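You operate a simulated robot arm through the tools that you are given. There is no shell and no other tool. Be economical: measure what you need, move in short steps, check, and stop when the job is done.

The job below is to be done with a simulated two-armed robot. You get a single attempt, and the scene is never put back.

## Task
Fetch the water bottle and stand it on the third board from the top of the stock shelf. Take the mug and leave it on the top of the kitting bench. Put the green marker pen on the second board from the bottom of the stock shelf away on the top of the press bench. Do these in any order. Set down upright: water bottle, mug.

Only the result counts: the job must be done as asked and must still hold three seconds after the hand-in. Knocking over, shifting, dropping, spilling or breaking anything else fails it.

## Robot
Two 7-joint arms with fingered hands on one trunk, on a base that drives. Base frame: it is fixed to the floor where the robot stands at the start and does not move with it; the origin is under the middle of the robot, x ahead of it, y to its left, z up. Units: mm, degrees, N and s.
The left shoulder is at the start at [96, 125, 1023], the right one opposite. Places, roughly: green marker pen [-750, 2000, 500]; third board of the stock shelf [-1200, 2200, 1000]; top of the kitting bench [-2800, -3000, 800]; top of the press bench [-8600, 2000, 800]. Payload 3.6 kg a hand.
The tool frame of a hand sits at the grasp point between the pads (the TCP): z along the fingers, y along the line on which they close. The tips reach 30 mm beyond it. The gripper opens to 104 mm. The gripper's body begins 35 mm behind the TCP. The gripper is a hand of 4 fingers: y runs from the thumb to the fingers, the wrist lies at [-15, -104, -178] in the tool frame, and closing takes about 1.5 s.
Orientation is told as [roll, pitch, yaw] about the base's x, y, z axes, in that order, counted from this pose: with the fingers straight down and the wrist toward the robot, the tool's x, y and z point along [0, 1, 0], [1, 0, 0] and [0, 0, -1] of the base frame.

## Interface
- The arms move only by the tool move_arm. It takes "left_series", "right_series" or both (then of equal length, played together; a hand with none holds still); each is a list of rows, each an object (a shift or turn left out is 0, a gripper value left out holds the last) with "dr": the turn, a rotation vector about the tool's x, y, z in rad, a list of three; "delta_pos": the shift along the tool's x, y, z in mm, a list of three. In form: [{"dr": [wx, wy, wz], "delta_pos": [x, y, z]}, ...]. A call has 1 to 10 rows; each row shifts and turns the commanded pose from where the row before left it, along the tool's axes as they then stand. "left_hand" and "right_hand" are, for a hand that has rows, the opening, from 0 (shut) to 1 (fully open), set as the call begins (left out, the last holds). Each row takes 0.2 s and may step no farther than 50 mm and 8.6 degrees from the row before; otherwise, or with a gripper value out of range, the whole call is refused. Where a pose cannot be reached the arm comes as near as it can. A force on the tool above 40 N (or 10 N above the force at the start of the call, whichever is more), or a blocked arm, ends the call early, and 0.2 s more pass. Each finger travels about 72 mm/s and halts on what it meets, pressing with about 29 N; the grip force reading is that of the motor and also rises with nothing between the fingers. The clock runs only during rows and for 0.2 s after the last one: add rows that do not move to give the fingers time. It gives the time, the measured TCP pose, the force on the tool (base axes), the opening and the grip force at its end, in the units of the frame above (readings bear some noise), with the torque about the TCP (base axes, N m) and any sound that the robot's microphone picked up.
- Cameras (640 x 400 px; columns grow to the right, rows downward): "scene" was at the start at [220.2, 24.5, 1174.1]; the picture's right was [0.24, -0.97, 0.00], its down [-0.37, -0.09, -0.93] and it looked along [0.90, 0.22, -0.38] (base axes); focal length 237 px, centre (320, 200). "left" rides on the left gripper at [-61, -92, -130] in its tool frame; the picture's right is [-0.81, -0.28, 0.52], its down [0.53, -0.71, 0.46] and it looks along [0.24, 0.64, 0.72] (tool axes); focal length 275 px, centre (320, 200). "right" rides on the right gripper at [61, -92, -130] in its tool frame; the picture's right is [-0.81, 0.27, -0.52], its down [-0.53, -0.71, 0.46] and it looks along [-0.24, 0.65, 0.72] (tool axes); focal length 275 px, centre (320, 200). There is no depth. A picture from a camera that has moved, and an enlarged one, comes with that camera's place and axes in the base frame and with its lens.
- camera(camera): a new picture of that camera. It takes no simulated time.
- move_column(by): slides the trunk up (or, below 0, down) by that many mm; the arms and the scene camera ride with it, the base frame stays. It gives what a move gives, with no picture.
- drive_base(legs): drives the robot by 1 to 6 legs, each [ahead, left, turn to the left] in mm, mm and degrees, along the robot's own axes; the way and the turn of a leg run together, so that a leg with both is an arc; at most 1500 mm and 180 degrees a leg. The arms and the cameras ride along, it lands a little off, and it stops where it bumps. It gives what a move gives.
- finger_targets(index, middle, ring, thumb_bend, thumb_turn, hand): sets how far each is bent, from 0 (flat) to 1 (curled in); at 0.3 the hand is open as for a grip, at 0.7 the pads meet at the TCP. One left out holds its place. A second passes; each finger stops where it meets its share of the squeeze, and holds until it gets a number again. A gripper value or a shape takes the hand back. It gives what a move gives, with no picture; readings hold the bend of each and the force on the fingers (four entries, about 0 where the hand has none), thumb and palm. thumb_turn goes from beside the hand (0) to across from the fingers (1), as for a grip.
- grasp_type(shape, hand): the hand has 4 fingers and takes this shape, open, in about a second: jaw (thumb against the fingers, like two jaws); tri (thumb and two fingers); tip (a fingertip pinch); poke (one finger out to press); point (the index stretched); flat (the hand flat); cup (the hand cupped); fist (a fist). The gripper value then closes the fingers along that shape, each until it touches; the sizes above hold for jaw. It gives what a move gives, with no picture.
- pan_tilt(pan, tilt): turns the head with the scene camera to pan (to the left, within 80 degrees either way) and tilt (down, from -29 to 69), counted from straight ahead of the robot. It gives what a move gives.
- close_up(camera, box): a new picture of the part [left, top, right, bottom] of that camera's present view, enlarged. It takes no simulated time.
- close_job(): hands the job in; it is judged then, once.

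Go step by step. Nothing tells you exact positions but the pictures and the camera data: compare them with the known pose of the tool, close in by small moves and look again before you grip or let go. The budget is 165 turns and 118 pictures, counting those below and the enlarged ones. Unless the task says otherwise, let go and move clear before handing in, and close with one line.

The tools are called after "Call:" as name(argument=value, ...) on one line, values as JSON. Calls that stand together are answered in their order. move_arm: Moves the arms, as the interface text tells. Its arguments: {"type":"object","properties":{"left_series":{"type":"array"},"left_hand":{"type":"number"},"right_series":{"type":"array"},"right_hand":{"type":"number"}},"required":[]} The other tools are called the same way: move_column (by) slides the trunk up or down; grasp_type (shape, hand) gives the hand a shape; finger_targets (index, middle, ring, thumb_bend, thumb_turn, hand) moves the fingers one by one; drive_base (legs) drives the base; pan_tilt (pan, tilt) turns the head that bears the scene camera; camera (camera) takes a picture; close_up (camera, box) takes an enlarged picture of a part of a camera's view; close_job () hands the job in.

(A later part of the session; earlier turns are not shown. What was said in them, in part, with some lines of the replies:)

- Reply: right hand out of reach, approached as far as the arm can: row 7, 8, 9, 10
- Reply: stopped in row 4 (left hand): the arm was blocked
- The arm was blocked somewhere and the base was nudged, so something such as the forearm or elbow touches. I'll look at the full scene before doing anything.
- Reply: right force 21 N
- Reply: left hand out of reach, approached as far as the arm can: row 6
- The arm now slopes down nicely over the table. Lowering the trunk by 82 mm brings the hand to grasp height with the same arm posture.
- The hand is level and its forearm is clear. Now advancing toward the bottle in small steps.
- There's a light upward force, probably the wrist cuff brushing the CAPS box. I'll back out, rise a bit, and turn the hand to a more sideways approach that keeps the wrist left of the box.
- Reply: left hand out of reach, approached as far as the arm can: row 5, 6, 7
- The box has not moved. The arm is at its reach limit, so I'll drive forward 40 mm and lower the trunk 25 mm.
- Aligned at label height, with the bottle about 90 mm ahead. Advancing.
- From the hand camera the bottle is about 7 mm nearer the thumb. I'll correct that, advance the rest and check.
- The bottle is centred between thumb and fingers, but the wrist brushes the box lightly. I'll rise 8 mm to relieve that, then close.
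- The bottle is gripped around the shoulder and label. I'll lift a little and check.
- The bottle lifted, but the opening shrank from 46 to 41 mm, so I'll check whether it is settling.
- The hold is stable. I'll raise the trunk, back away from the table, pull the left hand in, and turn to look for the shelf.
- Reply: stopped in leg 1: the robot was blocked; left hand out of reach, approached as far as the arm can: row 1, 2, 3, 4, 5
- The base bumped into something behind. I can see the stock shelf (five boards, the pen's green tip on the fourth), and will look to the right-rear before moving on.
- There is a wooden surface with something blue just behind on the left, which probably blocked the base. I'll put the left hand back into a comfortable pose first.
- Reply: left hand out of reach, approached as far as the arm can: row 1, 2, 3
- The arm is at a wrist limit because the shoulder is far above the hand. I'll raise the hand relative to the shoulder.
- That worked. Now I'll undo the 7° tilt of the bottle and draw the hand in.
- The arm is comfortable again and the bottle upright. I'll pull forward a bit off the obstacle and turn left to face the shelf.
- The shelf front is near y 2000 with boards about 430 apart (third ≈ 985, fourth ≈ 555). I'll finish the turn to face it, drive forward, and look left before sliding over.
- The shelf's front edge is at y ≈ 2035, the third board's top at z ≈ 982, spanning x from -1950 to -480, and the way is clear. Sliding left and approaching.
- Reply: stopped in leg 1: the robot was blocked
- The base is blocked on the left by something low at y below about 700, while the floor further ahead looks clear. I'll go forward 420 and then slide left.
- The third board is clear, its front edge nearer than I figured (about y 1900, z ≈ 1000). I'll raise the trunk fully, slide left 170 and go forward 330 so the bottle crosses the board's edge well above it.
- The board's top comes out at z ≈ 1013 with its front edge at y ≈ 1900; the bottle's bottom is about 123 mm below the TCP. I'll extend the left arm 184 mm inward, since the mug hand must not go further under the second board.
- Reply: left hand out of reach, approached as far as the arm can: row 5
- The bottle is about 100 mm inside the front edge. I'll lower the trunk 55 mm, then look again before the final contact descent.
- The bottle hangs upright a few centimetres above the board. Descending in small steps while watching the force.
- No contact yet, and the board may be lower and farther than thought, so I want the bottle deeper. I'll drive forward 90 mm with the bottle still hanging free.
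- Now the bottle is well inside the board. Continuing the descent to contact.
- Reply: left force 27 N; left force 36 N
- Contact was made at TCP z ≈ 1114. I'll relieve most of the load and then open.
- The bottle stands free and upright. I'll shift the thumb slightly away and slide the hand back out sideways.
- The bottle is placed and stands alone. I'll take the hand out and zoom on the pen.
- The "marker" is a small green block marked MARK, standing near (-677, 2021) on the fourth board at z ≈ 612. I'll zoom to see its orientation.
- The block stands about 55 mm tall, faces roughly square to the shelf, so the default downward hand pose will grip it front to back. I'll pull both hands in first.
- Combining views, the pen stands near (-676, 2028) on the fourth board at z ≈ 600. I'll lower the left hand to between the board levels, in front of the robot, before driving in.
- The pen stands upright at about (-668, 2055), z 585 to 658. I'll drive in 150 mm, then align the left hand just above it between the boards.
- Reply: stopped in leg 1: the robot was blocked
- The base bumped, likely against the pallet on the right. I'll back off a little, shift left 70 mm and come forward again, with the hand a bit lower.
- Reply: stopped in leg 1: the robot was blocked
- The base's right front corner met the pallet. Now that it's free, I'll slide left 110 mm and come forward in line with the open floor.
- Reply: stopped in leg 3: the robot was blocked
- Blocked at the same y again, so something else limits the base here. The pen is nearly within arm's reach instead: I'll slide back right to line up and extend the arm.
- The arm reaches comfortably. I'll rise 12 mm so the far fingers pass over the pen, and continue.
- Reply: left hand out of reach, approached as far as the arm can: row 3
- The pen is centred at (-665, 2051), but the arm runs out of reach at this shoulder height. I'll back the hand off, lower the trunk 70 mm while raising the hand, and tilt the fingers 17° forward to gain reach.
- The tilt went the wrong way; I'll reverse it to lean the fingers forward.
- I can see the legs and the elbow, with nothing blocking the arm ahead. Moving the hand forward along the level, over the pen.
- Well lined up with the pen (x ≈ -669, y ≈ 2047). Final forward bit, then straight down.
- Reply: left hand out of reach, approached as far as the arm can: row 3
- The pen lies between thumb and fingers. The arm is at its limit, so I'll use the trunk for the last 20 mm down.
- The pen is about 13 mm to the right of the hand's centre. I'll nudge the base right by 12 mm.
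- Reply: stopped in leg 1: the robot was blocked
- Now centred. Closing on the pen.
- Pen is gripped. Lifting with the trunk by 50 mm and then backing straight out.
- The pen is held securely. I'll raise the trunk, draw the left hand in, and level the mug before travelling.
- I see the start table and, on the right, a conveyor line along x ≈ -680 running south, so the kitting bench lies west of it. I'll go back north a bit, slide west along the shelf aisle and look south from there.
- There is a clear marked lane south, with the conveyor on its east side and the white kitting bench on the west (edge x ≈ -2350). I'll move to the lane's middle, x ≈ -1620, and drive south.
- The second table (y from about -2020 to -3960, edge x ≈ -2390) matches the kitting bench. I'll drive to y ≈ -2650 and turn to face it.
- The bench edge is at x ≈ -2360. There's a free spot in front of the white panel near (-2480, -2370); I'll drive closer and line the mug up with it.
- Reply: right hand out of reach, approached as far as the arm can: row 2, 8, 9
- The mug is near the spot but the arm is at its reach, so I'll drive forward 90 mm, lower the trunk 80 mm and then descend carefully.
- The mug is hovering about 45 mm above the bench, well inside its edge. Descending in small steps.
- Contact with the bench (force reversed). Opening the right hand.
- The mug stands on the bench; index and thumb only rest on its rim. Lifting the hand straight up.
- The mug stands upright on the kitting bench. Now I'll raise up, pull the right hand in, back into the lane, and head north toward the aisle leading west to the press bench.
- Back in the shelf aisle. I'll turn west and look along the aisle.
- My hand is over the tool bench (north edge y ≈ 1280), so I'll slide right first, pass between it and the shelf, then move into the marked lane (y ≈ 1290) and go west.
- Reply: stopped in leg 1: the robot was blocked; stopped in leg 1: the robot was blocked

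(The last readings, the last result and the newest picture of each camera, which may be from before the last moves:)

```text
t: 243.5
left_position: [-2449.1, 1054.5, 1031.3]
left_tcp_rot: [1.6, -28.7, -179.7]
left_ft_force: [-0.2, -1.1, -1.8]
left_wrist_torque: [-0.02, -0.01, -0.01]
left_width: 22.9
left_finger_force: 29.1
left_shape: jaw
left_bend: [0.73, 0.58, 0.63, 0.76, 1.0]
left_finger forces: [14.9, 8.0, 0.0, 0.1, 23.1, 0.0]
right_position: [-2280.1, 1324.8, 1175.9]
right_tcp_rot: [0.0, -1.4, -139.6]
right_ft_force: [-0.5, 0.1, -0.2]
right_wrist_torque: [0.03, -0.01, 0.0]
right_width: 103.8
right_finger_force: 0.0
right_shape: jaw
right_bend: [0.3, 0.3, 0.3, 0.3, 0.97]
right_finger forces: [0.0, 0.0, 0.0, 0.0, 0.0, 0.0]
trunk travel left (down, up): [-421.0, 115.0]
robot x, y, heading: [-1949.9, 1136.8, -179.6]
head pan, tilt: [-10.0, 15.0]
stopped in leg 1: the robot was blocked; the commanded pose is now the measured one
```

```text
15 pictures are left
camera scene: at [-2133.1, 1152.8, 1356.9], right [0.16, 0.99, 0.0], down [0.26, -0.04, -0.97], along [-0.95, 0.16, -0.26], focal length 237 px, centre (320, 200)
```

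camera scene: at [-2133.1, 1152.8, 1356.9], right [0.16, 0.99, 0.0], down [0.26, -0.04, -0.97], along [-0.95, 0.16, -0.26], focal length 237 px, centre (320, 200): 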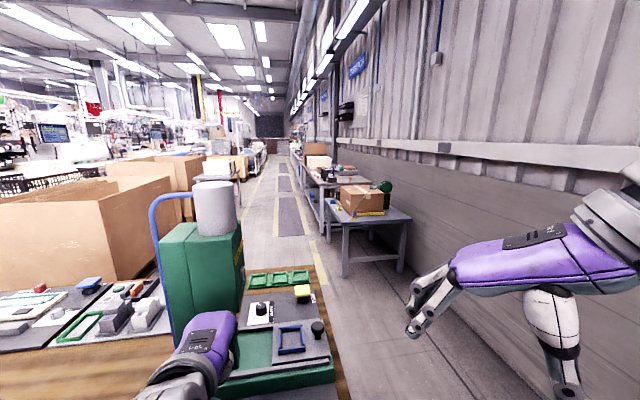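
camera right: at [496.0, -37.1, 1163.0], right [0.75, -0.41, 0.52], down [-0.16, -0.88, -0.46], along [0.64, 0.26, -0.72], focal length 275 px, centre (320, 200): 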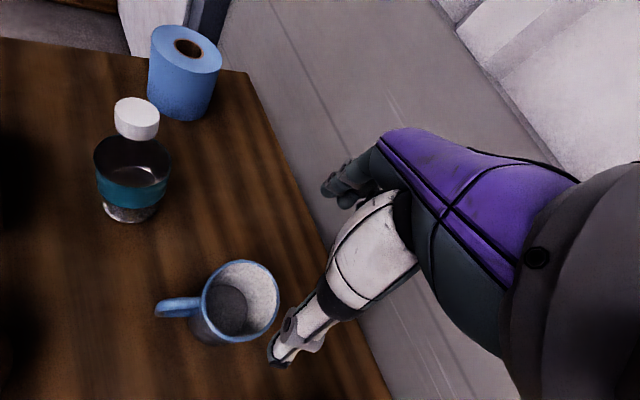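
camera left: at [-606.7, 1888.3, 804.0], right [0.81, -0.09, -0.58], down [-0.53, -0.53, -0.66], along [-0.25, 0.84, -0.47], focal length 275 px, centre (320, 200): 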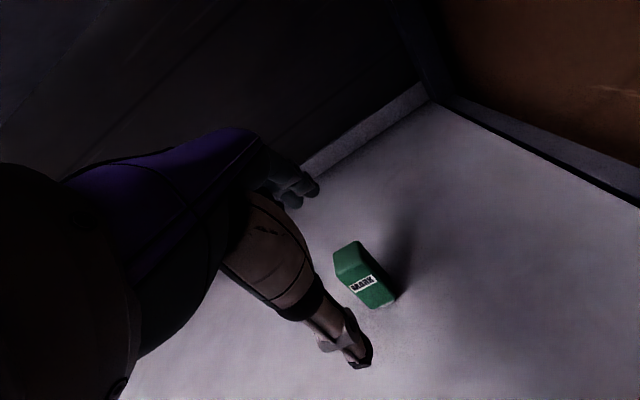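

I should not have chained those moves: the slide was stopped by my right elbow at the shelf, and the next leg then put me against the tool bench. Nothing there appears disturbed, so I'll retrace the path and then extend the right arm to draw its elbow in.

Call:
drive_base(legs=[[-270, -270, 0]])

Call:
camera(camera="scene")

```text
t: 245.9
left_position: [-2187.1, 1303.4, 1031.8]
left_tcp_rot: [1.2, -28.8, -178.7]
left_ft_force: [-0.4, -0.4, -0.5]
left_wrist_torque: [-0.05, -0.01, -0.05]
left_width: 23.2
left_finger_force: 29.2
left_shape: jaw
left_bend: [0.73, 0.58, 0.63, 0.76, 1.0]
left_finger forces: [14.9, 8.1, 0.0, 0.1, 23.2, 0.0]
right_position: [-2023.0, 1572.2, 1177.2]
right_tcp_rot: [0.2, -1.2, -138.1]
right_ft_force: [0.1, 0.6, -0.5]
right_wrist_torque: [0.02, 0.0, -0.02]
right_width: 104.0
right_finger_force: 0.0
right_shape: jaw
right_bend: [0.3, 0.3, 0.3, 0.3, 0.98]
right_finger forces: [0.0, 0.0, 0.0, 0.0, 0.1, 0.1]
trunk travel left (down, up): [-421.0, 115.0]
robot x, y, heading: [-1692.3, 1397.6, -178.5]
head pan, tilt: [-10.0, 15.0]
stopped in leg 1: the robot was blocked; the commanded pose is now the measured one
```

```text
14 pictures are left
camera scene: at [-1873.5, 1404.5, 1357.4], right [0.15, 0.99, 0.01], down [0.26, -0.03, -0.97], along [-0.95, 0.15, -0.26], focal length 237 px, centre (320, 200)
```

scene: 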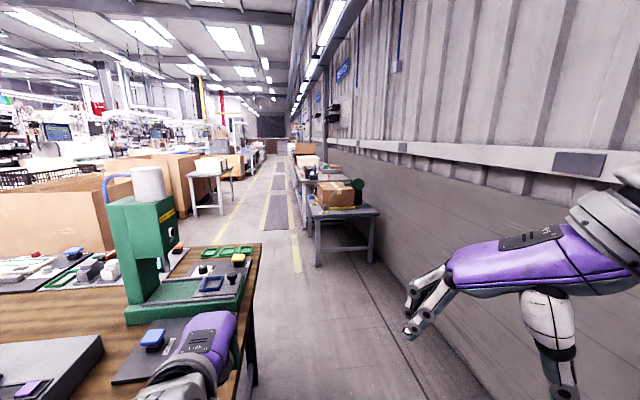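

The bench items are intact. I'll ease left a little, then extend the right arm forward and inward.

Call:
drive_base(legs=[[0, 40, -1.5]])

Call:
move_arm(right_series=[{"delta_pos": [-16, 44, 0]}, {"delta_pos": [-16, 44, 0]}, {"delta_pos": [-16, 44, 0]}, {"delta_pos": [-16, 44, 0]}, {"delta_pos": [-16, 44, 0]}, {}])

Call:
pan_tilt(pan=-75, tilt=35)

Call:
camera(camera="scene")

```text
t: 246.8
left_position: [-2188.3, 1286.8, 1032.4]
left_tcp_rot: [1.6, -28.8, 179.5]
left_ft_force: [-0.3, 0.2, -0.6]
left_wrist_torque: [-0.01, 0.02, 0.0]
left_width: 23.0
left_finger_force: 28.9
left_shape: jaw
left_bend: [0.73, 0.58, 0.63, 0.76, 1.0]
left_finger forces: [15.0, 8.1, 0.1, 0.0, 23.2, 0.1]
right_position: [-2016.5, 1551.5, 1175.6]
right_tcp_rot: [0.5, -1.5, -139.8]
right_ft_force: [-1.9, -0.5, 1.3]
right_wrist_torque: [-0.01, 0.0, -0.02]
right_width: 103.8
right_finger_force: 0.1
right_shape: jaw
right_bend: [0.3, 0.3, 0.3, 0.3, 0.98]
right_finger forces: [0.0, 0.0, 0.0, 0.0, 0.1, 0.1]
trunk travel left (down, up): [-421.0, 115.0]
robot x, y, heading: [-1693.4, 1364.5, 179.5]
head pan, tilt: [-10.0, 15.0]
```

```text
t: 248.2
left_position: [-2188.0, 1288.9, 1031.5]
left_tcp_rot: [1.7, -28.8, 179.4]
left_ft_force: [0.2, 0.1, -0.5]
left_wrist_torque: [0.01, 0.0, 0.02]
left_width: 23.2
left_finger_force: 29.4
left_shape: jaw
left_bend: [0.73, 0.58, 0.63, 0.76, 1.0]
left_finger forces: [14.9, 8.1, 0.1, 0.0, 23.2, 0.0]
right_position: [-2238.3, 1470.9, 1178.8]
right_tcp_rot: [0.4, -1.5, -139.9]
right_ft_force: [0.2, -0.3, -0.8]
right_wrist_torque: [0.01, 0.0, 0.03]
right_width: 103.9
right_finger_force: 0.1
right_shape: jaw
right_bend: [0.3, 0.3, 0.3, 0.3, 0.98]
right_finger forces: [0.1, 0.0, 0.0, 0.0, 0.1, 0.0]
trunk travel left (down, up): [-421.0, 115.0]
robot x, y, heading: [-1689.6, 1361.8, 179.9]
head pan, tilt: [-10.0, 15.0]
```

```text
t: 249.6
left_position: [-2189.3, 1286.9, 1031.1]
left_tcp_rot: [1.6, -28.8, 179.3]
left_ft_force: [0.5, -0.4, -0.4]
left_wrist_torque: [-0.02, -0.02, 0.01]
left_width: 23.2
left_finger_force: 29.2
left_shape: jaw
left_bend: [0.73, 0.58, 0.63, 0.76, 1.0]
left_finger forces: [14.9, 8.1, 0.0, 0.0, 23.2, 0.0]
right_position: [-2237.3, 1471.8, 1178.7]
right_tcp_rot: [0.4, -1.5, -139.9]
right_ft_force: [0.4, 0.1, 0.5]
right_wrist_torque: [-0.01, 0.01, 0.01]
right_width: 103.8
right_finger_force: 0.0
right_shape: jaw
right_bend: [0.3, 0.3, 0.3, 0.3, 0.98]
right_finger forces: [0.0, 0.1, 0.0, 0.1, 0.1, 0.1]
trunk travel left (down, up): [-421.0, 115.0]
robot x, y, heading: [-1691.3, 1364.3, 179.6]
head pan, tilt: [-75.0, 35.0]
```

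```text
13 pictures are left
camera scene: at [-1802.6, 1449.5, 1325.1], right [0.97, 0.25, 0.0], down [0.15, -0.55, -0.82], along [-0.21, 0.79, -0.57], focal length 237 px, centre (320, 200)
```

scene: 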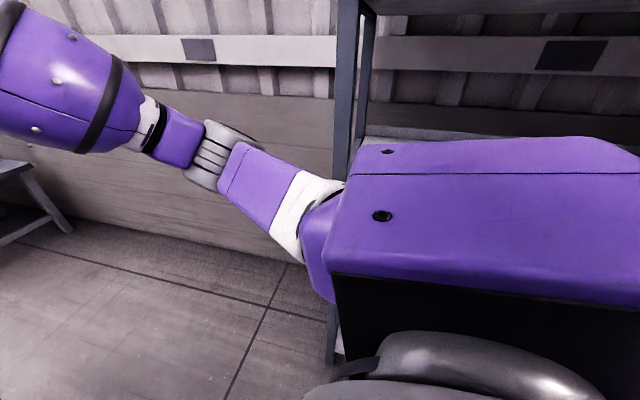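

Now I understand the footprint: a torso roughly ±450 wide and ±340 deep, with narrower feet. I'll raise the trunk fully, turn to face south, and slip past the shelf's end sideways with my hands high over the bench.

Call:
move_column(by=112)

Call:
drive_base(legs=[[0, 110, 0], [0, 0, 90.3]])

```text
t: 251.0
left_position: [-2204.4, 1282.8, 1192.9]
left_tcp_rot: [1.9, -34.6, 179.8]
left_ft_force: [-0.1, 0.4, -0.8]
left_wrist_torque: [0.02, 0.01, 0.03]
left_width: 23.3
left_finger_force: 28.9
left_shape: jaw
left_bend: [0.73, 0.58, 0.63, 0.76, 1.0]
left_finger forces: [14.9, 8.1, 0.0, 0.0, 23.2, 0.1]
right_position: [-2223.4, 1472.9, 1327.4]
right_tcp_rot: [-1.9, -4.4, -139.9]
right_ft_force: [0.1, 0.7, -0.4]
right_wrist_torque: [0.01, -0.02, -0.02]
right_width: 103.9
right_finger_force: 0.1
right_shape: jaw
right_bend: [0.3, 0.3, 0.3, 0.3, 0.98]
right_finger forces: [0.0, 0.0, 0.0, 0.1, 0.0, 0.1]
trunk travel left (down, up): [-533.0, 3.0]
robot x, y, heading: [-1693.0, 1362.9, 179.7]
head pan, tilt: [-75.0, 35.0]
```

```text
t: 256.1
left_position: [-1597.4, 745.3, 1180.1]
left_tcp_rot: [3.2, -33.2, -89.3]
left_ft_force: [-1.2, 0.3, -1.2]
left_wrist_torque: [0.04, 0.01, 0.0]
left_width: 23.2
left_finger_force: 28.9
left_shape: jaw
left_bend: [0.73, 0.58, 0.63, 0.76, 1.0]
left_finger forces: [14.7, 7.8, 0.0, 0.0, 22.8, 0.0]
right_position: [-1793.6, 720.2, 1327.1]
right_tcp_rot: [-2.1, -4.6, -48.7]
right_ft_force: [-0.5, -1.1, 0.3]
right_wrist_torque: [-0.01, 0.01, 0.0]
right_width: 103.9
right_finger_force: 0.0
right_shape: jaw
right_bend: [0.3, 0.3, 0.3, 0.3, 0.98]
right_finger forces: [0.0, 0.0, 0.1, 0.1, 0.1, 0.1]
trunk travel left (down, up): [-533.0, 3.0]
robot x, y, heading: [-1690.3, 1251.0, -88.8]
head pan, tilt: [-75.0, 35.0]
```

Call:
drive_base(legs=[[-240, 0, -1.2]])

Call:
pan_tilt(pan=-40, tilt=35)

Call:
camera(camera="scene")

```text
t: 257.8
left_position: [-1608.1, 973.8, 1180.4]
left_tcp_rot: [3.3, -33.3, -90.7]
left_ft_force: [-0.5, -0.7, -1.1]
left_wrist_torque: [-0.04, 0.0, 0.01]
left_width: 23.1
left_finger_force: 28.9
left_shape: jaw
left_bend: [0.73, 0.58, 0.63, 0.76, 1.0]
left_finger forces: [14.9, 8.0, 0.0, 0.1, 23.0, 0.0]
right_position: [-1805.3, 954.5, 1328.6]
right_tcp_rot: [-2.2, -4.5, -49.9]
right_ft_force: [0.3, 1.3, -0.2]
right_wrist_torque: [-0.04, 0.03, 0.02]
right_width: 104.0
right_finger_force: 0.1
right_shape: jaw
right_bend: [0.3, 0.3, 0.3, 0.3, 0.98]
right_finger forces: [0.0, 0.1, 0.0, 0.0, 0.0, 0.0]
trunk travel left (down, up): [-533.0, 3.0]
robot x, y, heading: [-1693.0, 1487.9, -90.3]
head pan, tilt: [-75.0, 35.0]
```

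```text
t: 258.8
left_position: [-1607.7, 975.0, 1179.1]
left_tcp_rot: [3.4, -33.3, -90.7]
left_ft_force: [0.7, -0.3, -0.8]
left_wrist_torque: [-0.02, -0.03, -0.03]
left_width: 23.3
left_finger_force: 28.9
left_shape: jaw
left_bend: [0.73, 0.58, 0.63, 0.76, 1.0]
left_finger forces: [14.8, 7.8, 0.0, 0.0, 22.9, 0.0]
right_position: [-1806.3, 954.0, 1328.4]
right_tcp_rot: [-2.1, -4.5, -49.9]
right_ft_force: [-1.0, -0.5, 0.1]
right_wrist_torque: [0.0, -0.03, -0.02]
right_width: 104.1
right_finger_force: 0.1
right_shape: jaw
right_bend: [0.3, 0.3, 0.3, 0.3, 0.98]
right_finger forces: [0.1, 0.0, 0.0, 0.0, 0.1, 0.1]
trunk travel left (down, up): [-533.0, 3.0]
robot x, y, heading: [-1692.8, 1487.6, -90.5]
head pan, tilt: [-40.0, 35.0]
```

```text
12 pictures are left
camera scene: at [-1750.8, 1415.1, 1450.3], right [-0.76, 0.65, 0.0], down [0.37, 0.44, -0.82], along [-0.53, -0.62, -0.57], focal length 237 px, centre (320, 200)
```

scene: 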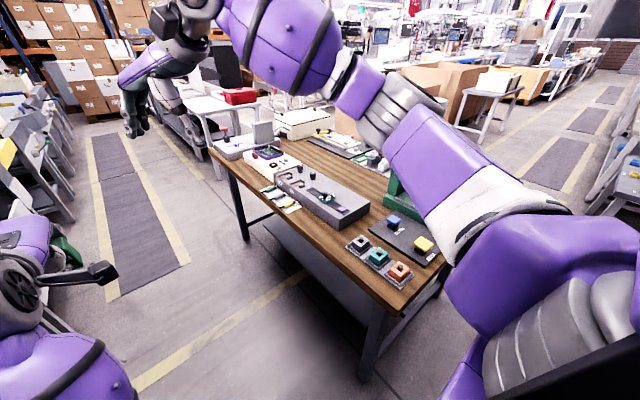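

The bench edge is at y ≈ 1240–1290 and the green machine is the only tall thing on it. I'll pull the right hand in, slide west to x ≈ -2420, and only then back away from the bench.

Call:
move_arm(right_series=[{"delta_pos": [27, -32.5, 0]}, {"delta_pos": [27, -32.5, 0]}, {"delta_pos": [27, -32.5, 0]}, {"delta_pos": [27, -32.5, 0]}, {}])

Call:
drive_base(legs=[[0, -730, 0.4]])

```text
t: 260.0
left_position: [-1608.4, 973.7, 1181.5]
left_tcp_rot: [3.4, -33.3, -90.7]
left_ft_force: [0.6, 0.5, -0.9]
left_wrist_torque: [0.03, 0.0, -0.02]
left_width: 22.9
left_finger_force: 29.2
left_shape: jaw
left_bend: [0.73, 0.58, 0.63, 0.76, 1.0]
left_finger forces: [14.8, 7.8, 0.0, 0.0, 23.1, 0.0]
right_position: [-1806.4, 1120.7, 1313.4]
right_tcp_rot: [-2.1, -4.5, -50.0]
right_ft_force: [-0.1, -0.1, 0.0]
right_wrist_torque: [0.0, -0.02, -0.03]
right_width: 104.1
right_finger_force: 0.1
right_shape: jaw
right_bend: [0.3, 0.3, 0.3, 0.3, 0.98]
right_finger forces: [0.0, 0.0, 0.1, 0.0, 0.0, 0.0]
trunk travel left (down, up): [-533.0, 3.0]
robot x, y, heading: [-1690.6, 1482.0, -90.6]
head pan, tilt: [-40.0, 35.0]
```

```text
t: 263.9
left_position: [-2320.1, 977.6, 1180.5]
left_tcp_rot: [3.3, -33.3, -90.2]
left_ft_force: [-1.6, -0.6, -1.3]
left_wrist_torque: [0.04, -0.02, -0.01]
left_width: 23.1
left_finger_force: 28.5
left_shape: jaw
left_bend: [0.73, 0.58, 0.63, 0.76, 1.0]
left_finger forces: [14.9, 7.9, 0.0, 0.0, 22.9, 0.0]
right_position: [-2519.5, 1122.7, 1312.8]
right_tcp_rot: [-2.1, -4.6, -49.3]
right_ft_force: [-0.1, -0.4, 0.7]
right_wrist_torque: [0.01, 0.0, -0.01]
right_width: 104.2
right_finger_force: 0.1
right_shape: jaw
right_bend: [0.3, 0.3, 0.3, 0.3, 0.98]
right_finger forces: [0.0, 0.0, 0.1, 0.0, 0.1, 0.0]
trunk travel left (down, up): [-533.0, 3.0]
robot x, y, heading: [-2406.9, 1486.0, -89.8]
head pan, tilt: [-40.0, 35.0]
```

Clear past the shelf. Now a little further west, then back away from the bench and on west.

Call:
drive_base(legs=[[0, -60, 0], [-230, 0, 0]])

Call:
pan_tilt(pan=-70, tilt=25)

Call:
camera(camera="scene")

```text
t: 266.2
left_position: [-2382.3, 1201.1, 1180.7]
left_tcp_rot: [3.5, -33.3, -90.5]
left_ft_force: [0.1, 0.3, -1.0]
left_wrist_torque: [0.04, 0.03, 0.01]
left_width: 22.9
left_finger_force: 28.7
left_shape: jaw
left_bend: [0.73, 0.58, 0.63, 0.76, 1.0]
left_finger forces: [14.7, 8.0, 0.0, 0.1, 22.9, 0.1]
right_position: [-2582.2, 1347.4, 1312.8]
right_tcp_rot: [-2.0, -4.5, -49.5]
right_ft_force: [0.3, 0.3, -0.1]
right_wrist_torque: [0.0, 0.0, 0.02]
right_width: 104.1
right_finger_force: 0.1
right_shape: jaw
right_bend: [0.3, 0.3, 0.3, 0.3, 0.98]
right_finger forces: [0.0, 0.1, 0.0, 0.1, 0.0, 0.0]
trunk travel left (down, up): [-533.0, 3.0]
robot x, y, heading: [-2469.4, 1712.2, -90.2]
head pan, tilt: [-40.0, 35.0]
```

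```text
t: 267.2
left_position: [-2382.4, 1201.6, 1181.4]
left_tcp_rot: [3.4, -33.3, -90.4]
left_ft_force: [1.5, 1.1, 0.3]
left_wrist_torque: [0.04, 0.02, 0.02]
left_width: 23.1
left_finger_force: 29.0
left_shape: jaw
left_bend: [0.73, 0.58, 0.63, 0.76, 1.0]
left_finger forces: [14.8, 7.9, 0.0, 0.1, 22.9, 0.1]
right_position: [-2581.0, 1348.2, 1313.8]
right_tcp_rot: [-2.2, -4.5, -49.6]
right_ft_force: [0.0, 0.1, -0.8]
right_wrist_torque: [0.0, -0.04, 0.02]
right_width: 103.8
right_finger_force: 0.0
right_shape: jaw
right_bend: [0.3, 0.3, 0.3, 0.3, 0.98]
right_finger forces: [0.0, 0.0, 0.1, 0.1, 0.1, 0.0]
trunk travel left (down, up): [-533.0, 3.0]
robot x, y, heading: [-2467.1, 1711.1, -89.8]
head pan, tilt: [-70.0, 25.0]
```

```text
11 pictures are left
camera scene: at [-2556.7, 1677.9, 1466.1], right [-0.34, 0.94, 0.0], down [0.4, 0.14, -0.91], along [-0.85, -0.31, -0.42], focal length 237 px, centre (320, 200)
```

scene: 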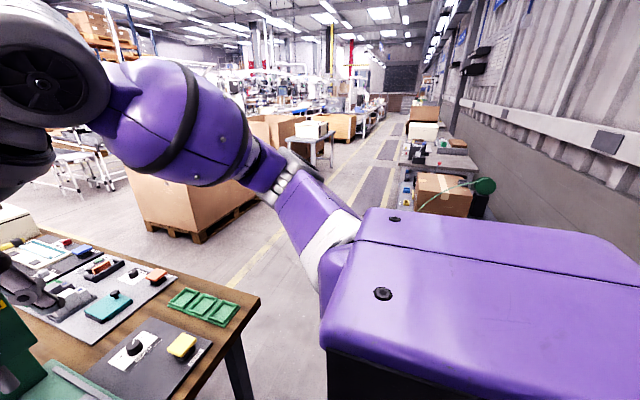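

The way west is clear. I'll slide to x ≈ -3600, come forward into the lane, turn to face north, and then travel sideways west.

Call:
drive_base(legs=[[0, -1150, 0], [500, 0, 0], [0, 0, 90], [0, 0, 90]])

```text
t: 283.2
left_position: [-3703.6, 1730.9, 1181.7]
left_tcp_rot: [3.4, -33.2, 88.4]
left_ft_force: [-0.3, 0.7, -1.2]
left_wrist_torque: [-0.01, 0.01, 0.03]
left_width: 23.0
left_finger_force: 29.3
left_shape: jaw
left_bend: [0.73, 0.58, 0.63, 0.76, 1.0]
left_finger forces: [14.6, 7.9, 0.0, 0.0, 22.5, 0.0]
right_position: [-3509.1, 1581.5, 1314.0]
right_tcp_rot: [-2.0, -4.6, 129.1]
right_ft_force: [0.4, -0.4, -1.5]
right_wrist_torque: [0.04, -0.01, 0.02]
right_width: 103.9
right_finger_force: 0.1
right_shape: jaw
right_bend: [0.3, 0.3, 0.3, 0.3, 0.98]
right_finger forces: [0.0, 0.0, 0.0, 0.0, 0.0, 0.0]
trunk travel left (down, up): [-533.0, 3.0]
robot x, y, heading: [-3627.5, 1218.2, 88.8]
head pan, tilt: [-70.0, 25.0]
```

Call:
drive_base(legs=[[-80, 0, 1.2], [0, 1400, 0], [0, 1300, 0]])

Call:
pan_tilt(pan=45, tilt=20)

Call:
camera(camera="scene")

```text
t: 297.0
left_position: [-6411.9, 1634.3, 1180.6]
left_tcp_rot: [3.4, -33.4, 90.2]
left_ft_force: [-1.3, 0.4, -0.8]
left_wrist_torque: [-0.04, 0.01, -0.01]
left_width: 23.0
left_finger_force: 28.9
left_shape: jaw
left_bend: [0.73, 0.58, 0.63, 0.76, 1.0]
left_finger forces: [14.7, 7.8, 0.0, 0.0, 22.7, 0.0]
right_position: [-6212.2, 1491.9, 1312.9]
right_tcp_rot: [-2.0, -4.6, 131.0]
right_ft_force: [0.7, -0.1, -0.6]
right_wrist_torque: [-0.01, -0.02, -0.03]
right_width: 103.9
right_finger_force: 0.1
right_shape: jaw
right_bend: [0.3, 0.3, 0.3, 0.3, 0.98]
right_finger forces: [0.0, 0.0, 0.0, 0.1, 0.1, 0.0]
trunk travel left (down, up): [-533.0, 3.0]
robot x, y, heading: [-6319.3, 1124.8, 90.6]
head pan, tilt: [-70.0, 25.0]
```

```text
t: 298.9
left_position: [-6411.7, 1634.2, 1181.2]
left_tcp_rot: [3.3, -33.4, 90.2]
left_ft_force: [0.0, 0.3, -0.6]
left_wrist_torque: [-0.01, 0.01, 0.01]
left_width: 23.1
left_finger_force: 29.4
left_shape: jaw
left_bend: [0.73, 0.58, 0.63, 0.76, 1.0]
left_finger forces: [14.6, 7.8, 0.0, 0.0, 22.8, 0.0]
right_position: [-6212.3, 1491.5, 1313.0]
right_tcp_rot: [-2.1, -4.6, 131.0]
right_ft_force: [0.4, 0.0, 0.1]
right_wrist_torque: [-0.01, -0.03, -0.03]
right_width: 103.9
right_finger_force: 0.2
right_shape: jaw
right_bend: [0.3, 0.3, 0.3, 0.3, 0.98]
right_finger forces: [0.0, 0.0, 0.0, 0.0, 0.0, 0.1]
trunk travel left (down, up): [-533.0, 3.0]
robot x, y, heading: [-6317.5, 1124.9, 90.6]
head pan, tilt: [45.0, 20.0]
```

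```text
10 pictures are left
camera scene: at [-6385.0, 1198.1, 1474.2], right [0.7, 0.71, 0.0], down [0.24, -0.24, -0.94], along [-0.67, 0.66, -0.34], focal length 237 px, centre (320, 200)
```

scene: 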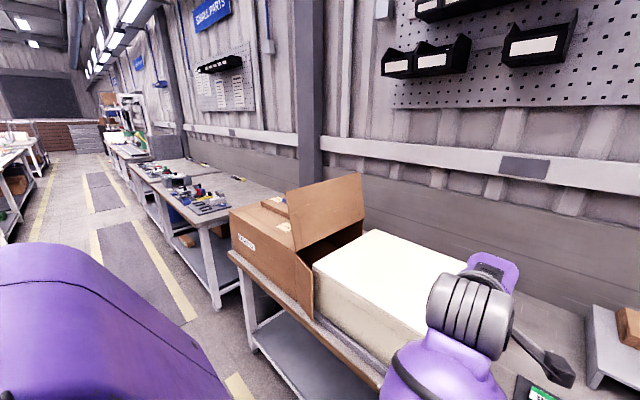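

The next table along the wall (x from about -7710, front edge y ≈ 1633) fits the press bench, and its near right part is clear. I'll keep clear of the open carton here and slide on to x ≈ -7650.

Call:
drive_base(legs=[[-40, 0, -0.6], [0, 1330, 0], [120, 0, 0]])

Call:
pan_tilt(pan=20, tilt=35)

Call:
camera(camera="scene")

```text
t: 306.9
left_position: [-7736.1, 1718.2, 1180.8]
left_tcp_rot: [3.4, -33.3, 89.3]
left_ft_force: [-0.7, 0.8, -0.7]
left_wrist_torque: [-0.03, 0.0, 0.0]
left_width: 23.1
left_finger_force: 28.8
left_shape: jaw
left_bend: [0.73, 0.58, 0.63, 0.76, 1.0]
left_finger forces: [14.7, 7.8, 0.0, 0.0, 22.8, 0.0]
right_position: [-7538.7, 1571.3, 1314.0]
right_tcp_rot: [-2.0, -4.6, 130.2]
right_ft_force: [1.0, 0.1, -0.4]
right_wrist_torque: [-0.04, 0.02, 0.01]
right_width: 104.2
right_finger_force: 0.0
right_shape: jaw
right_bend: [0.3, 0.3, 0.3, 0.3, 0.98]
right_finger forces: [0.0, 0.1, 0.1, 0.1, 0.0, 0.0]
trunk travel left (down, up): [-533.0, 3.0]
robot x, y, heading: [-7650.4, 1208.4, 89.5]
head pan, tilt: [45.0, 20.0]
```

```text
t: 307.8
left_position: [-7736.6, 1717.8, 1181.5]
left_tcp_rot: [3.4, -33.4, 89.4]
left_ft_force: [0.1, 0.0, -0.2]
left_wrist_torque: [-0.02, -0.01, 0.01]
left_width: 23.1
left_finger_force: 29.3
left_shape: jaw
left_bend: [0.73, 0.58, 0.63, 0.76, 1.0]
left_finger forces: [14.7, 7.8, 0.1, 0.0, 22.6, 0.0]
right_position: [-7537.9, 1572.2, 1313.7]
right_tcp_rot: [-2.2, -4.6, 130.2]
right_ft_force: [0.0, -0.1, 0.3]
right_wrist_torque: [0.01, 0.04, -0.01]
right_width: 104.3
right_finger_force: 0.0
right_shape: jaw
right_bend: [0.3, 0.3, 0.3, 0.3, 0.98]
right_finger forces: [0.0, 0.0, 0.0, 0.0, 0.0, 0.0]
trunk travel left (down, up): [-533.0, 3.0]
robot x, y, heading: [-7652.6, 1208.1, 89.6]
head pan, tilt: [20.0, 35.0]
```

```text
9 pictures are left
camera scene: at [-7680.3, 1298.3, 1450.4], right [0.94, 0.34, 0.0], down [0.19, -0.54, -0.82], along [-0.28, 0.77, -0.57], focal length 237 px, centre (320, 200)
```

scene: 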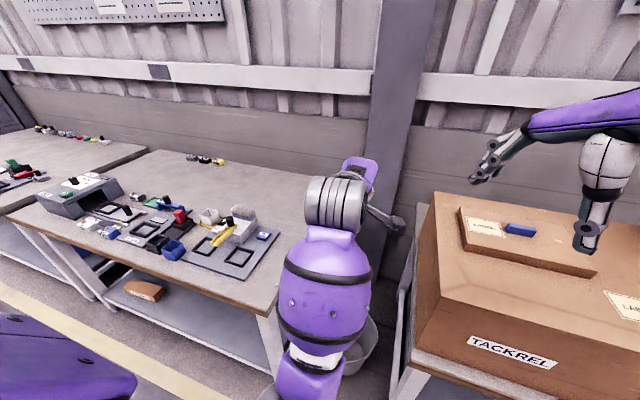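

The press bench spans x ≈ -9250 to -7940 with its edge at y ≈ 1605; its right strip next to the dark mat (x ≈ -8070 to -7940) seems free. I'll slide left so the hand lines up with that strip and look again.

Call:
drive_base(legs=[[0, 255, 0.4]])

Call:
pan_tilt(pan=-5, tilt=45)

Call:
camera(camera="scene")

Call:
camera(camera="left")

```text
t: 309.6
left_position: [-7995.8, 1718.7, 1180.6]
left_tcp_rot: [3.3, -33.4, 89.9]
left_ft_force: [0.7, 0.0, 0.2]
left_wrist_torque: [0.02, 0.0, -0.01]
left_width: 23.0
left_finger_force: 29.5
left_shape: jaw
left_bend: [0.73, 0.58, 0.63, 0.76, 1.0]
left_finger forces: [14.8, 7.8, 0.0, 0.0, 22.6, 0.0]
right_position: [-7796.6, 1573.4, 1313.2]
right_tcp_rot: [-2.2, -4.5, 130.5]
right_ft_force: [0.0, 0.3, 0.1]
right_wrist_torque: [-0.02, -0.02, 0.03]
right_width: 103.7
right_finger_force: 0.1
right_shape: jaw
right_bend: [0.3, 0.3, 0.3, 0.3, 0.98]
right_finger forces: [0.1, 0.0, 0.0, 0.1, 0.0, 0.0]
trunk travel left (down, up): [-533.0, 3.0]
robot x, y, heading: [-7905.6, 1209.7, 90.1]
head pan, tilt: [20.0, 35.0]
```

```text
t: 310.5
left_position: [-7996.0, 1718.7, 1181.3]
left_tcp_rot: [3.3, -33.4, 89.9]
left_ft_force: [0.2, -0.5, -0.2]
left_wrist_torque: [0.01, 0.03, 0.02]
left_width: 22.6
left_finger_force: 29.4
left_shape: jaw
left_bend: [0.73, 0.58, 0.63, 0.76, 1.0]
left_finger forces: [14.7, 7.8, 0.0, 0.0, 22.8, 0.0]
right_position: [-7797.7, 1573.1, 1313.4]
right_tcp_rot: [-2.1, -4.6, 130.7]
right_ft_force: [-0.6, 1.0, -0.6]
right_wrist_torque: [0.01, -0.03, 0.04]
right_width: 104.0
right_finger_force: 0.1
right_shape: jaw
right_bend: [0.3, 0.3, 0.3, 0.3, 0.98]
right_finger forces: [0.1, 0.0, 0.0, 0.0, 0.0, 0.1]
trunk travel left (down, up): [-533.0, 3.0]
robot x, y, heading: [-7902.1, 1210.1, 90.2]
head pan, tilt: [-5.0, 45.0]
```

```text
8 pictures are left
camera scene: at [-7898.4, 1297.0, 1435.6], right [1.0, -0.08, 0.0], down [-0.06, -0.7, -0.71], along [0.06, 0.7, -0.71], focal length 237 px, centre (320, 200)
```

scene: 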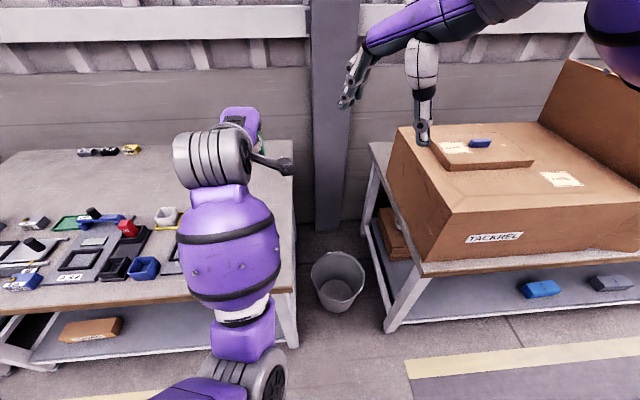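

```text
7 pictures are left
camera left: at [-7927.6, 1571.1, 1237.4], right [0.78, 0.08, -0.62], down [-0.56, -0.36, -0.75], along [-0.29, 0.93, -0.24], focal length 275 px, centre (320, 200)
```

left: 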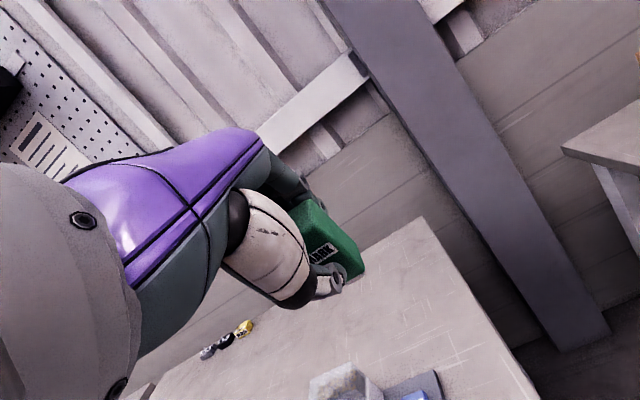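

The strip at the bench's right end is bare. I'll turn the pen back to upright, lower the trunk 200 mm and check.

Call:
move_arm(left_series=[{"dr": [0.125, -0.03, 0]}, {"dr": [0.125, -0.03, 0]}, {}])

Call:
move_column(by=-200)

```text
t: 311.3
left_position: [-7996.5, 1716.4, 1182.3]
left_tcp_rot: [-0.4, -18.9, 90.3]
left_ft_force: [-0.6, -0.7, -1.2]
left_wrist_torque: [-0.01, -0.01, -0.01]
left_width: 23.0
left_finger_force: 28.8
left_shape: jaw
left_bend: [0.73, 0.58, 0.63, 0.76, 1.0]
left_finger forces: [14.8, 7.9, 0.0, 0.1, 22.9, 0.0]
right_position: [-7797.3, 1574.0, 1314.9]
right_tcp_rot: [-2.1, -4.6, 130.8]
right_ft_force: [0.3, -0.1, 0.2]
right_wrist_torque: [0.0, -0.01, 0.0]
right_width: 103.9
right_finger_force: 0.0
right_shape: jaw
right_bend: [0.3, 0.3, 0.3, 0.3, 0.98]
right_finger forces: [0.1, 0.1, 0.0, 0.0, 0.1, 0.0]
trunk travel left (down, up): [-533.0, 3.0]
robot x, y, heading: [-7907.3, 1210.1, 90.0]
head pan, tilt: [-5.0, 45.0]
```

```text
t: 313.5
left_position: [-7996.0, 1718.8, 981.7]
left_tcp_rot: [-0.3, -19.1, 90.3]
left_ft_force: [0.3, 0.2, -0.4]
left_wrist_torque: [-0.02, -0.04, 0.01]
left_width: 23.2
left_finger_force: 29.1
left_shape: jaw
left_bend: [0.73, 0.58, 0.63, 0.76, 1.0]
left_finger forces: [14.9, 7.9, 0.0, 0.1, 22.8, 0.0]
right_position: [-7796.2, 1573.0, 1114.8]
right_tcp_rot: [-2.3, -4.6, 130.7]
right_ft_force: [-0.4, 0.3, 0.1]
right_wrist_torque: [0.0, 0.03, 0.0]
right_width: 104.3
right_finger_force: 0.1
right_shape: jaw
right_bend: [0.3, 0.3, 0.3, 0.3, 0.98]
right_finger forces: [0.0, 0.0, 0.1, 0.0, 0.1, 0.0]
trunk travel left (down, up): [-333.0, 203.0]
robot x, y, heading: [-7903.3, 1208.8, 90.2]
head pan, tilt: [-5.0, 45.0]
```

Call:
move_arm(left_series=[{"delta_pos": [0, 29.7, 36.7]}, {"delta_pos": [0, 29.7, 36.7]}, {"delta_pos": [0, -6.5, 19]}, {}])

Call:
camera(camera="left")

```text
t: 314.5
left_position: [-7993.3, 1799.5, 911.7]
left_tcp_rot: [-0.3, -19.1, 90.4]
left_ft_force: [-0.5, 0.6, -0.3]
left_wrist_torque: [-0.04, 0.02, -0.02]
left_width: 22.8
left_finger_force: 29.5
left_shape: jaw
left_bend: [0.73, 0.58, 0.63, 0.76, 1.0]
left_finger forces: [15.0, 7.9, 0.1, 0.0, 23.0, 0.1]
right_position: [-7797.8, 1573.5, 1113.8]
right_tcp_rot: [-2.0, -4.5, 130.7]
right_ft_force: [0.1, -0.5, 0.4]
right_wrist_torque: [0.0, -0.01, 0.0]
right_width: 103.9
right_finger_force: 0.0
right_shape: jaw
right_bend: [0.3, 0.3, 0.3, 0.3, 0.98]
right_finger forces: [0.0, 0.0, 0.1, 0.0, 0.1, 0.0]
trunk travel left (down, up): [-333.0, 203.0]
robot x, y, heading: [-7904.5, 1208.2, 90.2]
head pan, tilt: [-5.0, 45.0]
```

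```text
6 pictures are left
camera left: at [-7932.8, 1669.5, 1005.7], right [0.81, -0.09, -0.58], down [-0.53, -0.53, -0.67], along [-0.25, 0.84, -0.48], focal length 275 px, centre (320, 200)
```

left: 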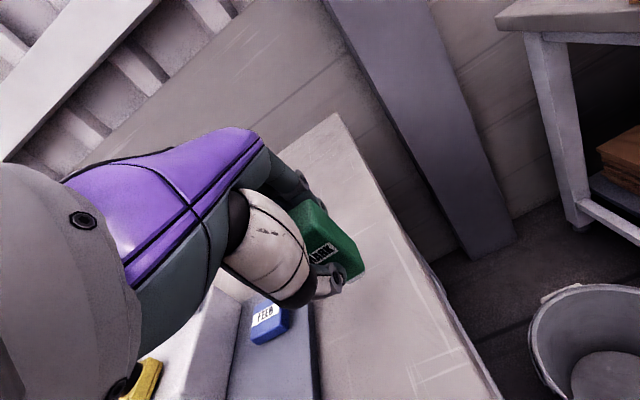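

The spot below the pen lies mid-strip between the mat and the bench's right edge. Descending.

Call:
move_arm(left_series=[{"delta_pos": [0, -6.5, 19]}, {"delta_pos": [0, -5, 14]}, {}])

Call:
move_arm(left_series=[{"delta_pos": [0, -2, 6]}, {}])

Call:
move_arm(left_series=[{"delta_pos": [0, -2, 6]}, {}])

```text
t: 315.3
left_position: [-7995.4, 1798.4, 876.9]
left_tcp_rot: [-0.4, -19.0, 90.4]
left_ft_force: [0.5, 0.2, 0.0]
left_wrist_torque: [0.0, -0.03, -0.02]
left_width: 22.9
left_finger_force: 28.9
left_shape: jaw
left_bend: [0.73, 0.58, 0.63, 0.76, 1.0]
left_finger forces: [15.1, 7.9, 0.0, 0.1, 22.9, 0.0]
right_position: [-7796.1, 1573.1, 1113.0]
right_tcp_rot: [-2.2, -4.6, 130.6]
right_ft_force: [-0.1, -0.1, 0.7]
right_wrist_torque: [0.01, 0.0, 0.04]
right_width: 104.0
right_finger_force: 0.0
right_shape: jaw
right_bend: [0.3, 0.3, 0.3, 0.3, 0.98]
right_finger forces: [0.0, 0.0, 0.1, 0.0, 0.0, 0.0]
trunk travel left (down, up): [-333.0, 203.0]
robot x, y, heading: [-7905.1, 1206.5, 90.2]
head pan, tilt: [-5.0, 45.0]
```

```text
t: 315.9
left_position: [-7993.7, 1798.3, 870.1]
left_tcp_rot: [-0.2, -19.1, 90.4]
left_ft_force: [0.1, -0.1, -0.6]
left_wrist_torque: [0.01, 0.01, -0.01]
left_width: 22.6
left_finger_force: 28.9
left_shape: jaw
left_bend: [0.73, 0.58, 0.63, 0.76, 1.0]
left_finger forces: [15.0, 7.9, 0.0, 0.1, 23.1, 0.1]
right_position: [-7796.9, 1572.5, 1112.8]
right_tcp_rot: [-2.1, -4.5, 130.6]
right_ft_force: [1.4, 0.5, -0.3]
right_wrist_torque: [0.0, 0.03, 0.02]
right_width: 103.6
right_finger_force: 0.1
right_shape: jaw
right_bend: [0.3, 0.3, 0.3, 0.3, 0.98]
right_finger forces: [0.1, 0.0, 0.0, 0.1, 0.1, 0.1]
trunk travel left (down, up): [-333.0, 203.0]
robot x, y, heading: [-7904.5, 1207.5, 90.1]
head pan, tilt: [-5.0, 45.0]
```

```text
t: 316.5
left_position: [-7994.3, 1797.2, 864.5]
left_tcp_rot: [-0.3, -18.9, 90.4]
left_ft_force: [0.2, 0.2, 0.2]
left_wrist_torque: [0.04, -0.01, -0.01]
left_width: 23.4
left_finger_force: 29.1
left_shape: jaw
left_bend: [0.73, 0.58, 0.63, 0.76, 1.0]
left_finger forces: [14.9, 7.7, 0.0, 0.0, 23.0, 0.1]
right_position: [-7796.5, 1573.7, 1113.8]
right_tcp_rot: [-2.0, -4.6, 130.6]
right_ft_force: [0.7, -0.2, -0.3]
right_wrist_torque: [0.02, 0.0, -0.01]
right_width: 103.9
right_finger_force: 0.1
right_shape: jaw
right_bend: [0.3, 0.3, 0.3, 0.3, 0.98]
right_finger forces: [0.1, 0.0, 0.1, 0.1, 0.0, 0.0]
trunk travel left (down, up): [-333.0, 203.0]
robot x, y, heading: [-7906.1, 1213.3, 90.1]
head pan, tilt: [-5.0, 45.0]
```

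Call:
move_arm(left_series=[{"delta_pos": [0, -2, 5]}, {}])

Call:
move_arm(left_series=[{"delta_pos": [0, -1.5, 4]}, {}])

Call:
move_arm(left_series=[{"delta_pos": [0, -1.5, 4]}, {}])

Call:
move_arm(left_series=[{"delta_pos": [0, -1.5, 4]}, {}])

```text
t: 317.1
left_position: [-7995.2, 1798.1, 858.7]
left_tcp_rot: [-0.2, -19.1, 90.4]
left_ft_force: [-0.2, 0.2, -0.1]
left_wrist_torque: [0.02, 0.04, 0.02]
left_width: 22.9
left_finger_force: 29.2
left_shape: jaw
left_bend: [0.73, 0.58, 0.63, 0.76, 1.0]
left_finger forces: [15.0, 8.0, 0.0, 0.1, 23.0, 0.0]
right_position: [-7797.9, 1573.8, 1113.7]
right_tcp_rot: [-2.1, -4.6, 130.7]
right_ft_force: [-0.5, 0.2, -0.3]
right_wrist_torque: [0.05, 0.0, 0.01]
right_width: 103.7
right_finger_force: 0.1
right_shape: jaw
right_bend: [0.3, 0.3, 0.3, 0.3, 0.98]
right_finger forces: [0.1, 0.0, 0.0, 0.0, 0.1, 0.0]
trunk travel left (down, up): [-333.0, 203.0]
robot x, y, heading: [-7903.9, 1209.4, 90.2]
head pan, tilt: [-5.0, 45.0]
```

```text
t: 317.7
left_position: [-7994.2, 1796.4, 855.8]
left_tcp_rot: [-0.4, -19.4, 90.4]
left_ft_force: [0.8, 1.3, 11.5]
left_wrist_torque: [0.14, 0.01, 0.0]
left_width: 23.5
left_finger_force: 28.4
left_shape: jaw
left_bend: [0.73, 0.58, 0.63, 0.77, 1.0]
left_finger forces: [17.8, 9.5, 0.1, 0.0, 25.4, 0.0]
right_position: [-7796.3, 1573.2, 1114.2]
right_tcp_rot: [-2.2, -4.7, 130.8]
right_ft_force: [-0.6, 0.2, -0.1]
right_wrist_torque: [0.03, 0.02, -0.01]
right_width: 103.8
right_finger_force: 0.1
right_shape: jaw
right_bend: [0.3, 0.3, 0.3, 0.3, 0.98]
right_finger forces: [0.0, 0.1, 0.0, 0.0, 0.1, 0.0]
trunk travel left (down, up): [-333.0, 203.0]
robot x, y, heading: [-7904.8, 1206.4, 90.2]
head pan, tilt: [-5.0, 45.0]
```

```text
t: 318.3
left_position: [-7995.5, 1797.7, 853.5]
left_tcp_rot: [-0.3, -19.8, 90.4]
left_ft_force: [2.1, 0.4, 27.9]
left_wrist_torque: [0.23, -0.05, -0.03]
left_width: 25.6
left_finger_force: 29.9
left_shape: jaw
left_bend: [0.73, 0.56, 0.63, 0.79, 1.0]
left_finger forces: [20.3, 10.7, 0.0, 0.0, 28.3, 0.1]
right_position: [-7796.7, 1571.5, 1114.6]
right_tcp_rot: [-2.1, -4.7, 130.7]
right_ft_force: [0.4, 0.6, -0.2]
right_wrist_torque: [-0.01, 0.02, -0.01]
right_width: 104.0
right_finger_force: 0.1
right_shape: jaw
right_bend: [0.3, 0.3, 0.3, 0.3, 0.98]
right_finger forces: [0.0, 0.1, 0.0, 0.0, 0.0, 0.1]
trunk travel left (down, up): [-333.0, 203.0]
robot x, y, heading: [-7902.6, 1210.9, 90.4]
head pan, tilt: [-5.0, 45.0]
```

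```text
t: 318.9
left_position: [-7994.3, 1796.5, 850.7]
left_tcp_rot: [-0.3, -20.0, 90.4]
left_ft_force: [2.7, -2.1, 36.4]
left_wrist_torque: [0.16, -0.08, -0.06]
left_width: 27.1
left_finger_force: 29.1
left_shape: jaw
left_bend: [0.73, 0.56, 0.63, 0.8, 1.0]
left_finger forces: [22.3, 11.3, 0.1, 0.1, 32.6, 0.0]
right_position: [-7795.8, 1571.6, 1114.8]
right_tcp_rot: [-2.2, -4.7, 130.7]
right_ft_force: [-0.3, 0.4, 0.1]
right_wrist_torque: [0.04, -0.01, 0.0]
right_width: 103.9
right_finger_force: 0.0
right_shape: jaw
right_bend: [0.3, 0.3, 0.3, 0.3, 0.98]
right_finger forces: [0.0, 0.1, 0.1, 0.0, 0.0, 0.0]
trunk travel left (down, up): [-333.0, 203.0]
robot x, y, heading: [-7909.1, 1210.9, 90.3]
head pan, tilt: [-5.0, 45.0]
```

Contact was at TCP z ≈ 857. I'll relieve the pressure, view, and then open.

Call:
move_arm(left_series=[{"delta_pos": [0, 2.5, -7]}, {}, {}])

Call:
close_up(camera="left", box=[220, 160, 460, 310])

```text
t: 319.7
left_position: [-7995.6, 1796.7, 852.3]
left_tcp_rot: [-0.1, -19.1, 90.4]
left_ft_force: [2.4, 0.4, 16.3]
left_wrist_torque: [0.16, -0.08, -0.09]
left_width: 26.8
left_finger_force: 29.0
left_shape: jaw
left_bend: [0.73, 0.56, 0.63, 0.8, 1.0]
left_finger forces: [19.0, 10.4, 0.0, 0.0, 26.7, 0.0]
right_position: [-7796.3, 1572.0, 1114.3]
right_tcp_rot: [-2.2, -4.6, 130.6]
right_ft_force: [-0.1, -0.2, -0.6]
right_wrist_torque: [-0.03, 0.0, 0.02]
right_width: 103.9
right_finger_force: 0.1
right_shape: jaw
right_bend: [0.3, 0.3, 0.3, 0.3, 0.98]
right_finger forces: [0.1, 0.0, 0.0, 0.1, 0.0, 0.0]
trunk travel left (down, up): [-333.0, 203.0]
robot x, y, heading: [-7905.3, 1212.4, 90.0]
head pan, tilt: [-5.0, 45.0]
```

```text
2.67 times, centred on (340, 235) of left
camera zoom: at [-7934.0, 1666.7, 947.4], right [0.81, -0.09, -0.58], down [-0.53, -0.53, -0.67], along [-0.25, 0.84, -0.47], focal length 734 px, centre (267, 107)
```

zoom: 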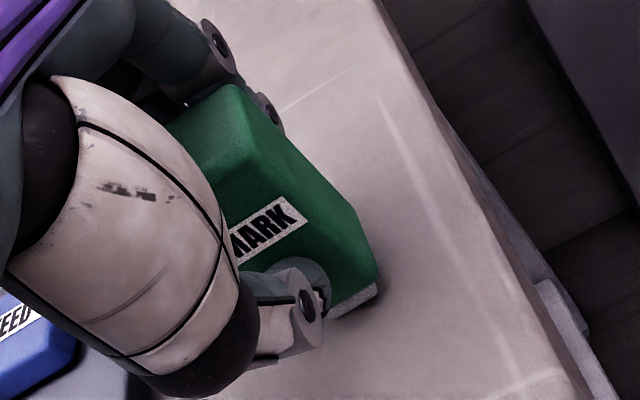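

The pen is standing on its foot. Opening the hand now.

Call:
move_arm(left_series=[{"delta_pos": [0, 1, -3]}, {}, {}])

Call:
move_arm(left_series=[{}, {}, {}, {}, {}, {}, {}, {}], left_hand=1)

Call:
close_up(camera="left", box=[220, 160, 460, 310])

```text
t: 320.5
left_position: [-7995.6, 1796.9, 854.2]
left_tcp_rot: [-0.2, -18.8, 90.4]
left_ft_force: [-0.6, -0.1, 0.1]
left_wrist_torque: [0.0, 0.0, -0.01]
left_width: 24.6
left_finger_force: 28.9
left_shape: jaw
left_bend: [0.73, 0.57, 0.63, 0.78, 1.0]
left_finger forces: [16.3, 8.9, 0.0, 0.0, 25.3, 0.1]
right_position: [-7796.4, 1573.4, 1114.0]
right_tcp_rot: [-2.1, -4.6, 130.7]
right_ft_force: [0.0, -0.1, 0.3]
right_wrist_torque: [0.01, -0.01, 0.0]
right_width: 103.9
right_finger_force: 0.1
right_shape: jaw
right_bend: [0.3, 0.3, 0.3, 0.3, 0.98]
right_finger forces: [0.1, 0.0, 0.0, 0.0, 0.0, 0.0]
trunk travel left (down, up): [-333.0, 203.0]
robot x, y, heading: [-7905.6, 1211.5, 90.1]
head pan, tilt: [-5.0, 45.0]
```

```text
t: 322.3
left_position: [-7995.6, 1796.7, 857.3]
left_tcp_rot: [-0.3, -19.1, 90.4]
left_ft_force: [-0.4, 0.6, 0.1]
left_wrist_torque: [0.01, 0.0, -0.01]
left_width: 104.0
left_finger_force: 0.0
left_shape: jaw
left_bend: [0.3, 0.3, 0.3, 0.3, 0.98]
left_finger forces: [0.0, 0.0, 0.0, 0.0, 0.0, 0.0]
right_position: [-7796.1, 1574.1, 1114.4]
right_tcp_rot: [-2.1, -4.6, 130.7]
right_ft_force: [0.8, -0.2, -1.2]
right_wrist_torque: [0.0, 0.01, 0.02]
right_width: 103.7
right_finger_force: 0.1
right_shape: jaw
right_bend: [0.3, 0.3, 0.3, 0.3, 0.98]
right_finger forces: [0.0, 0.1, 0.1, 0.0, 0.1, 0.0]
trunk travel left (down, up): [-333.0, 203.0]
robot x, y, heading: [-7905.7, 1207.7, 90.2]
head pan, tilt: [-5.0, 45.0]
```

```text
2.67 times, centred on (340, 235) of left
camera zoom: at [-7934.2, 1667.6, 950.7], right [0.81, -0.09, -0.58], down [-0.53, -0.53, -0.67], along [-0.25, 0.84, -0.48], focal length 734 px, centre (267, 107)
```

zoom: 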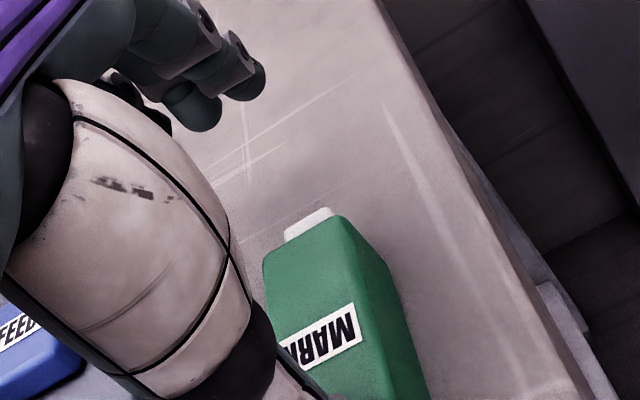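

The pen tipped over onto its side on the bench, which is fine for the pen. I'll check where the thumb is before lifting away.

Call:
close_up(camera="left", box=[280, 220, 440, 320])

```text
4.00 times, centred on (360, 270) of left
camera zoom: at [-7934.2, 1667.6, 950.7], right [0.81, -0.09, -0.58], down [-0.53, -0.53, -0.67], along [-0.25, 0.84, -0.48], focal length 1101 px, centre (160, -80)
```

zoom: 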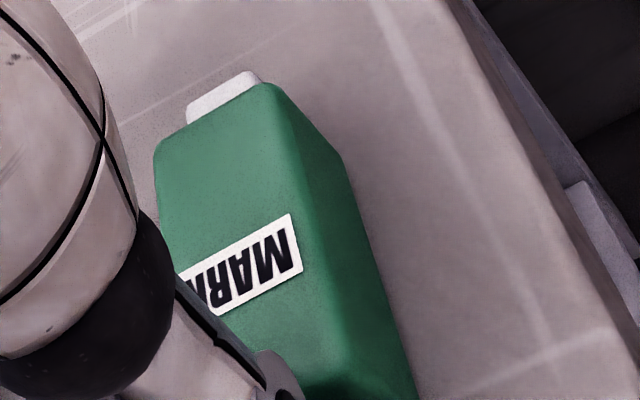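

The pen lies flat, label up, with the thumb above and beside it. Lifting straight up.

Call:
move_arm(left_series=[{"delta_pos": [0, 3.3, -9.5]}, {"delta_pos": [0, 6.5, -19]}, {"delta_pos": [0, 10, -28]}, {"delta_pos": [0, 13, -38]}, {"delta_pos": [0, 13, -38]}, {}])

Call:
camera(camera="left")

```text
t: 323.7
left_position: [-7997.8, 1796.3, 995.8]
left_tcp_rot: [-0.4, -19.0, 90.3]
left_ft_force: [0.0, -0.3, -0.3]
left_wrist_torque: [0.0, 0.0, -0.01]
left_width: 104.0
left_finger_force: 0.1
left_shape: jaw
left_bend: [0.3, 0.3, 0.3, 0.3, 0.98]
left_finger forces: [0.0, 0.0, 0.0, 0.1, 0.1, 0.1]
right_position: [-7797.1, 1571.9, 1113.0]
right_tcp_rot: [-2.0, -4.6, 130.7]
right_ft_force: [0.4, -0.5, -0.2]
right_wrist_torque: [-0.01, 0.01, 0.01]
right_width: 104.0
right_finger_force: 0.1
right_shape: jaw
right_bend: [0.3, 0.3, 0.3, 0.3, 0.98]
right_finger forces: [0.0, 0.1, 0.0, 0.0, 0.0, 0.1]
trunk travel left (down, up): [-333.0, 203.0]
robot x, y, heading: [-7905.0, 1205.1, 90.4]
head pan, tilt: [-5.0, 45.0]
```

```text
2 pictures are left
camera left: at [-7935.9, 1667.5, 1090.9], right [0.81, -0.09, -0.57], down [-0.53, -0.53, -0.67], along [-0.25, 0.84, -0.48], focal length 275 px, centre (320, 200)
```

left: 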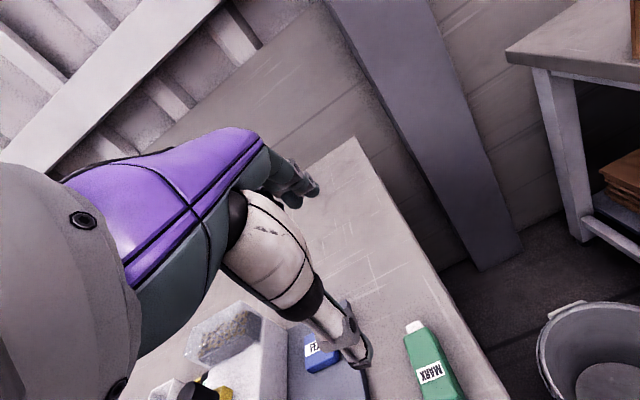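

The pen rests on the press bench top, the mug stands on the kitting bench and the bottle stands on the third board; both hands are empty and clear. Handing in.

Call:
close_job()

```text
The job is handed in.
```

All three items are placed and the job is handed in: the water bottle stands upright on the third board of the stock shelf, the mug stands upright on the kitting bench, and the marker pen lies on its side on the press bench, where it tipped over when I let go. On the way I nudged the CAPS box on the start table by about 4–5 mm and bumped the base several times, and I saw nothing else moved.
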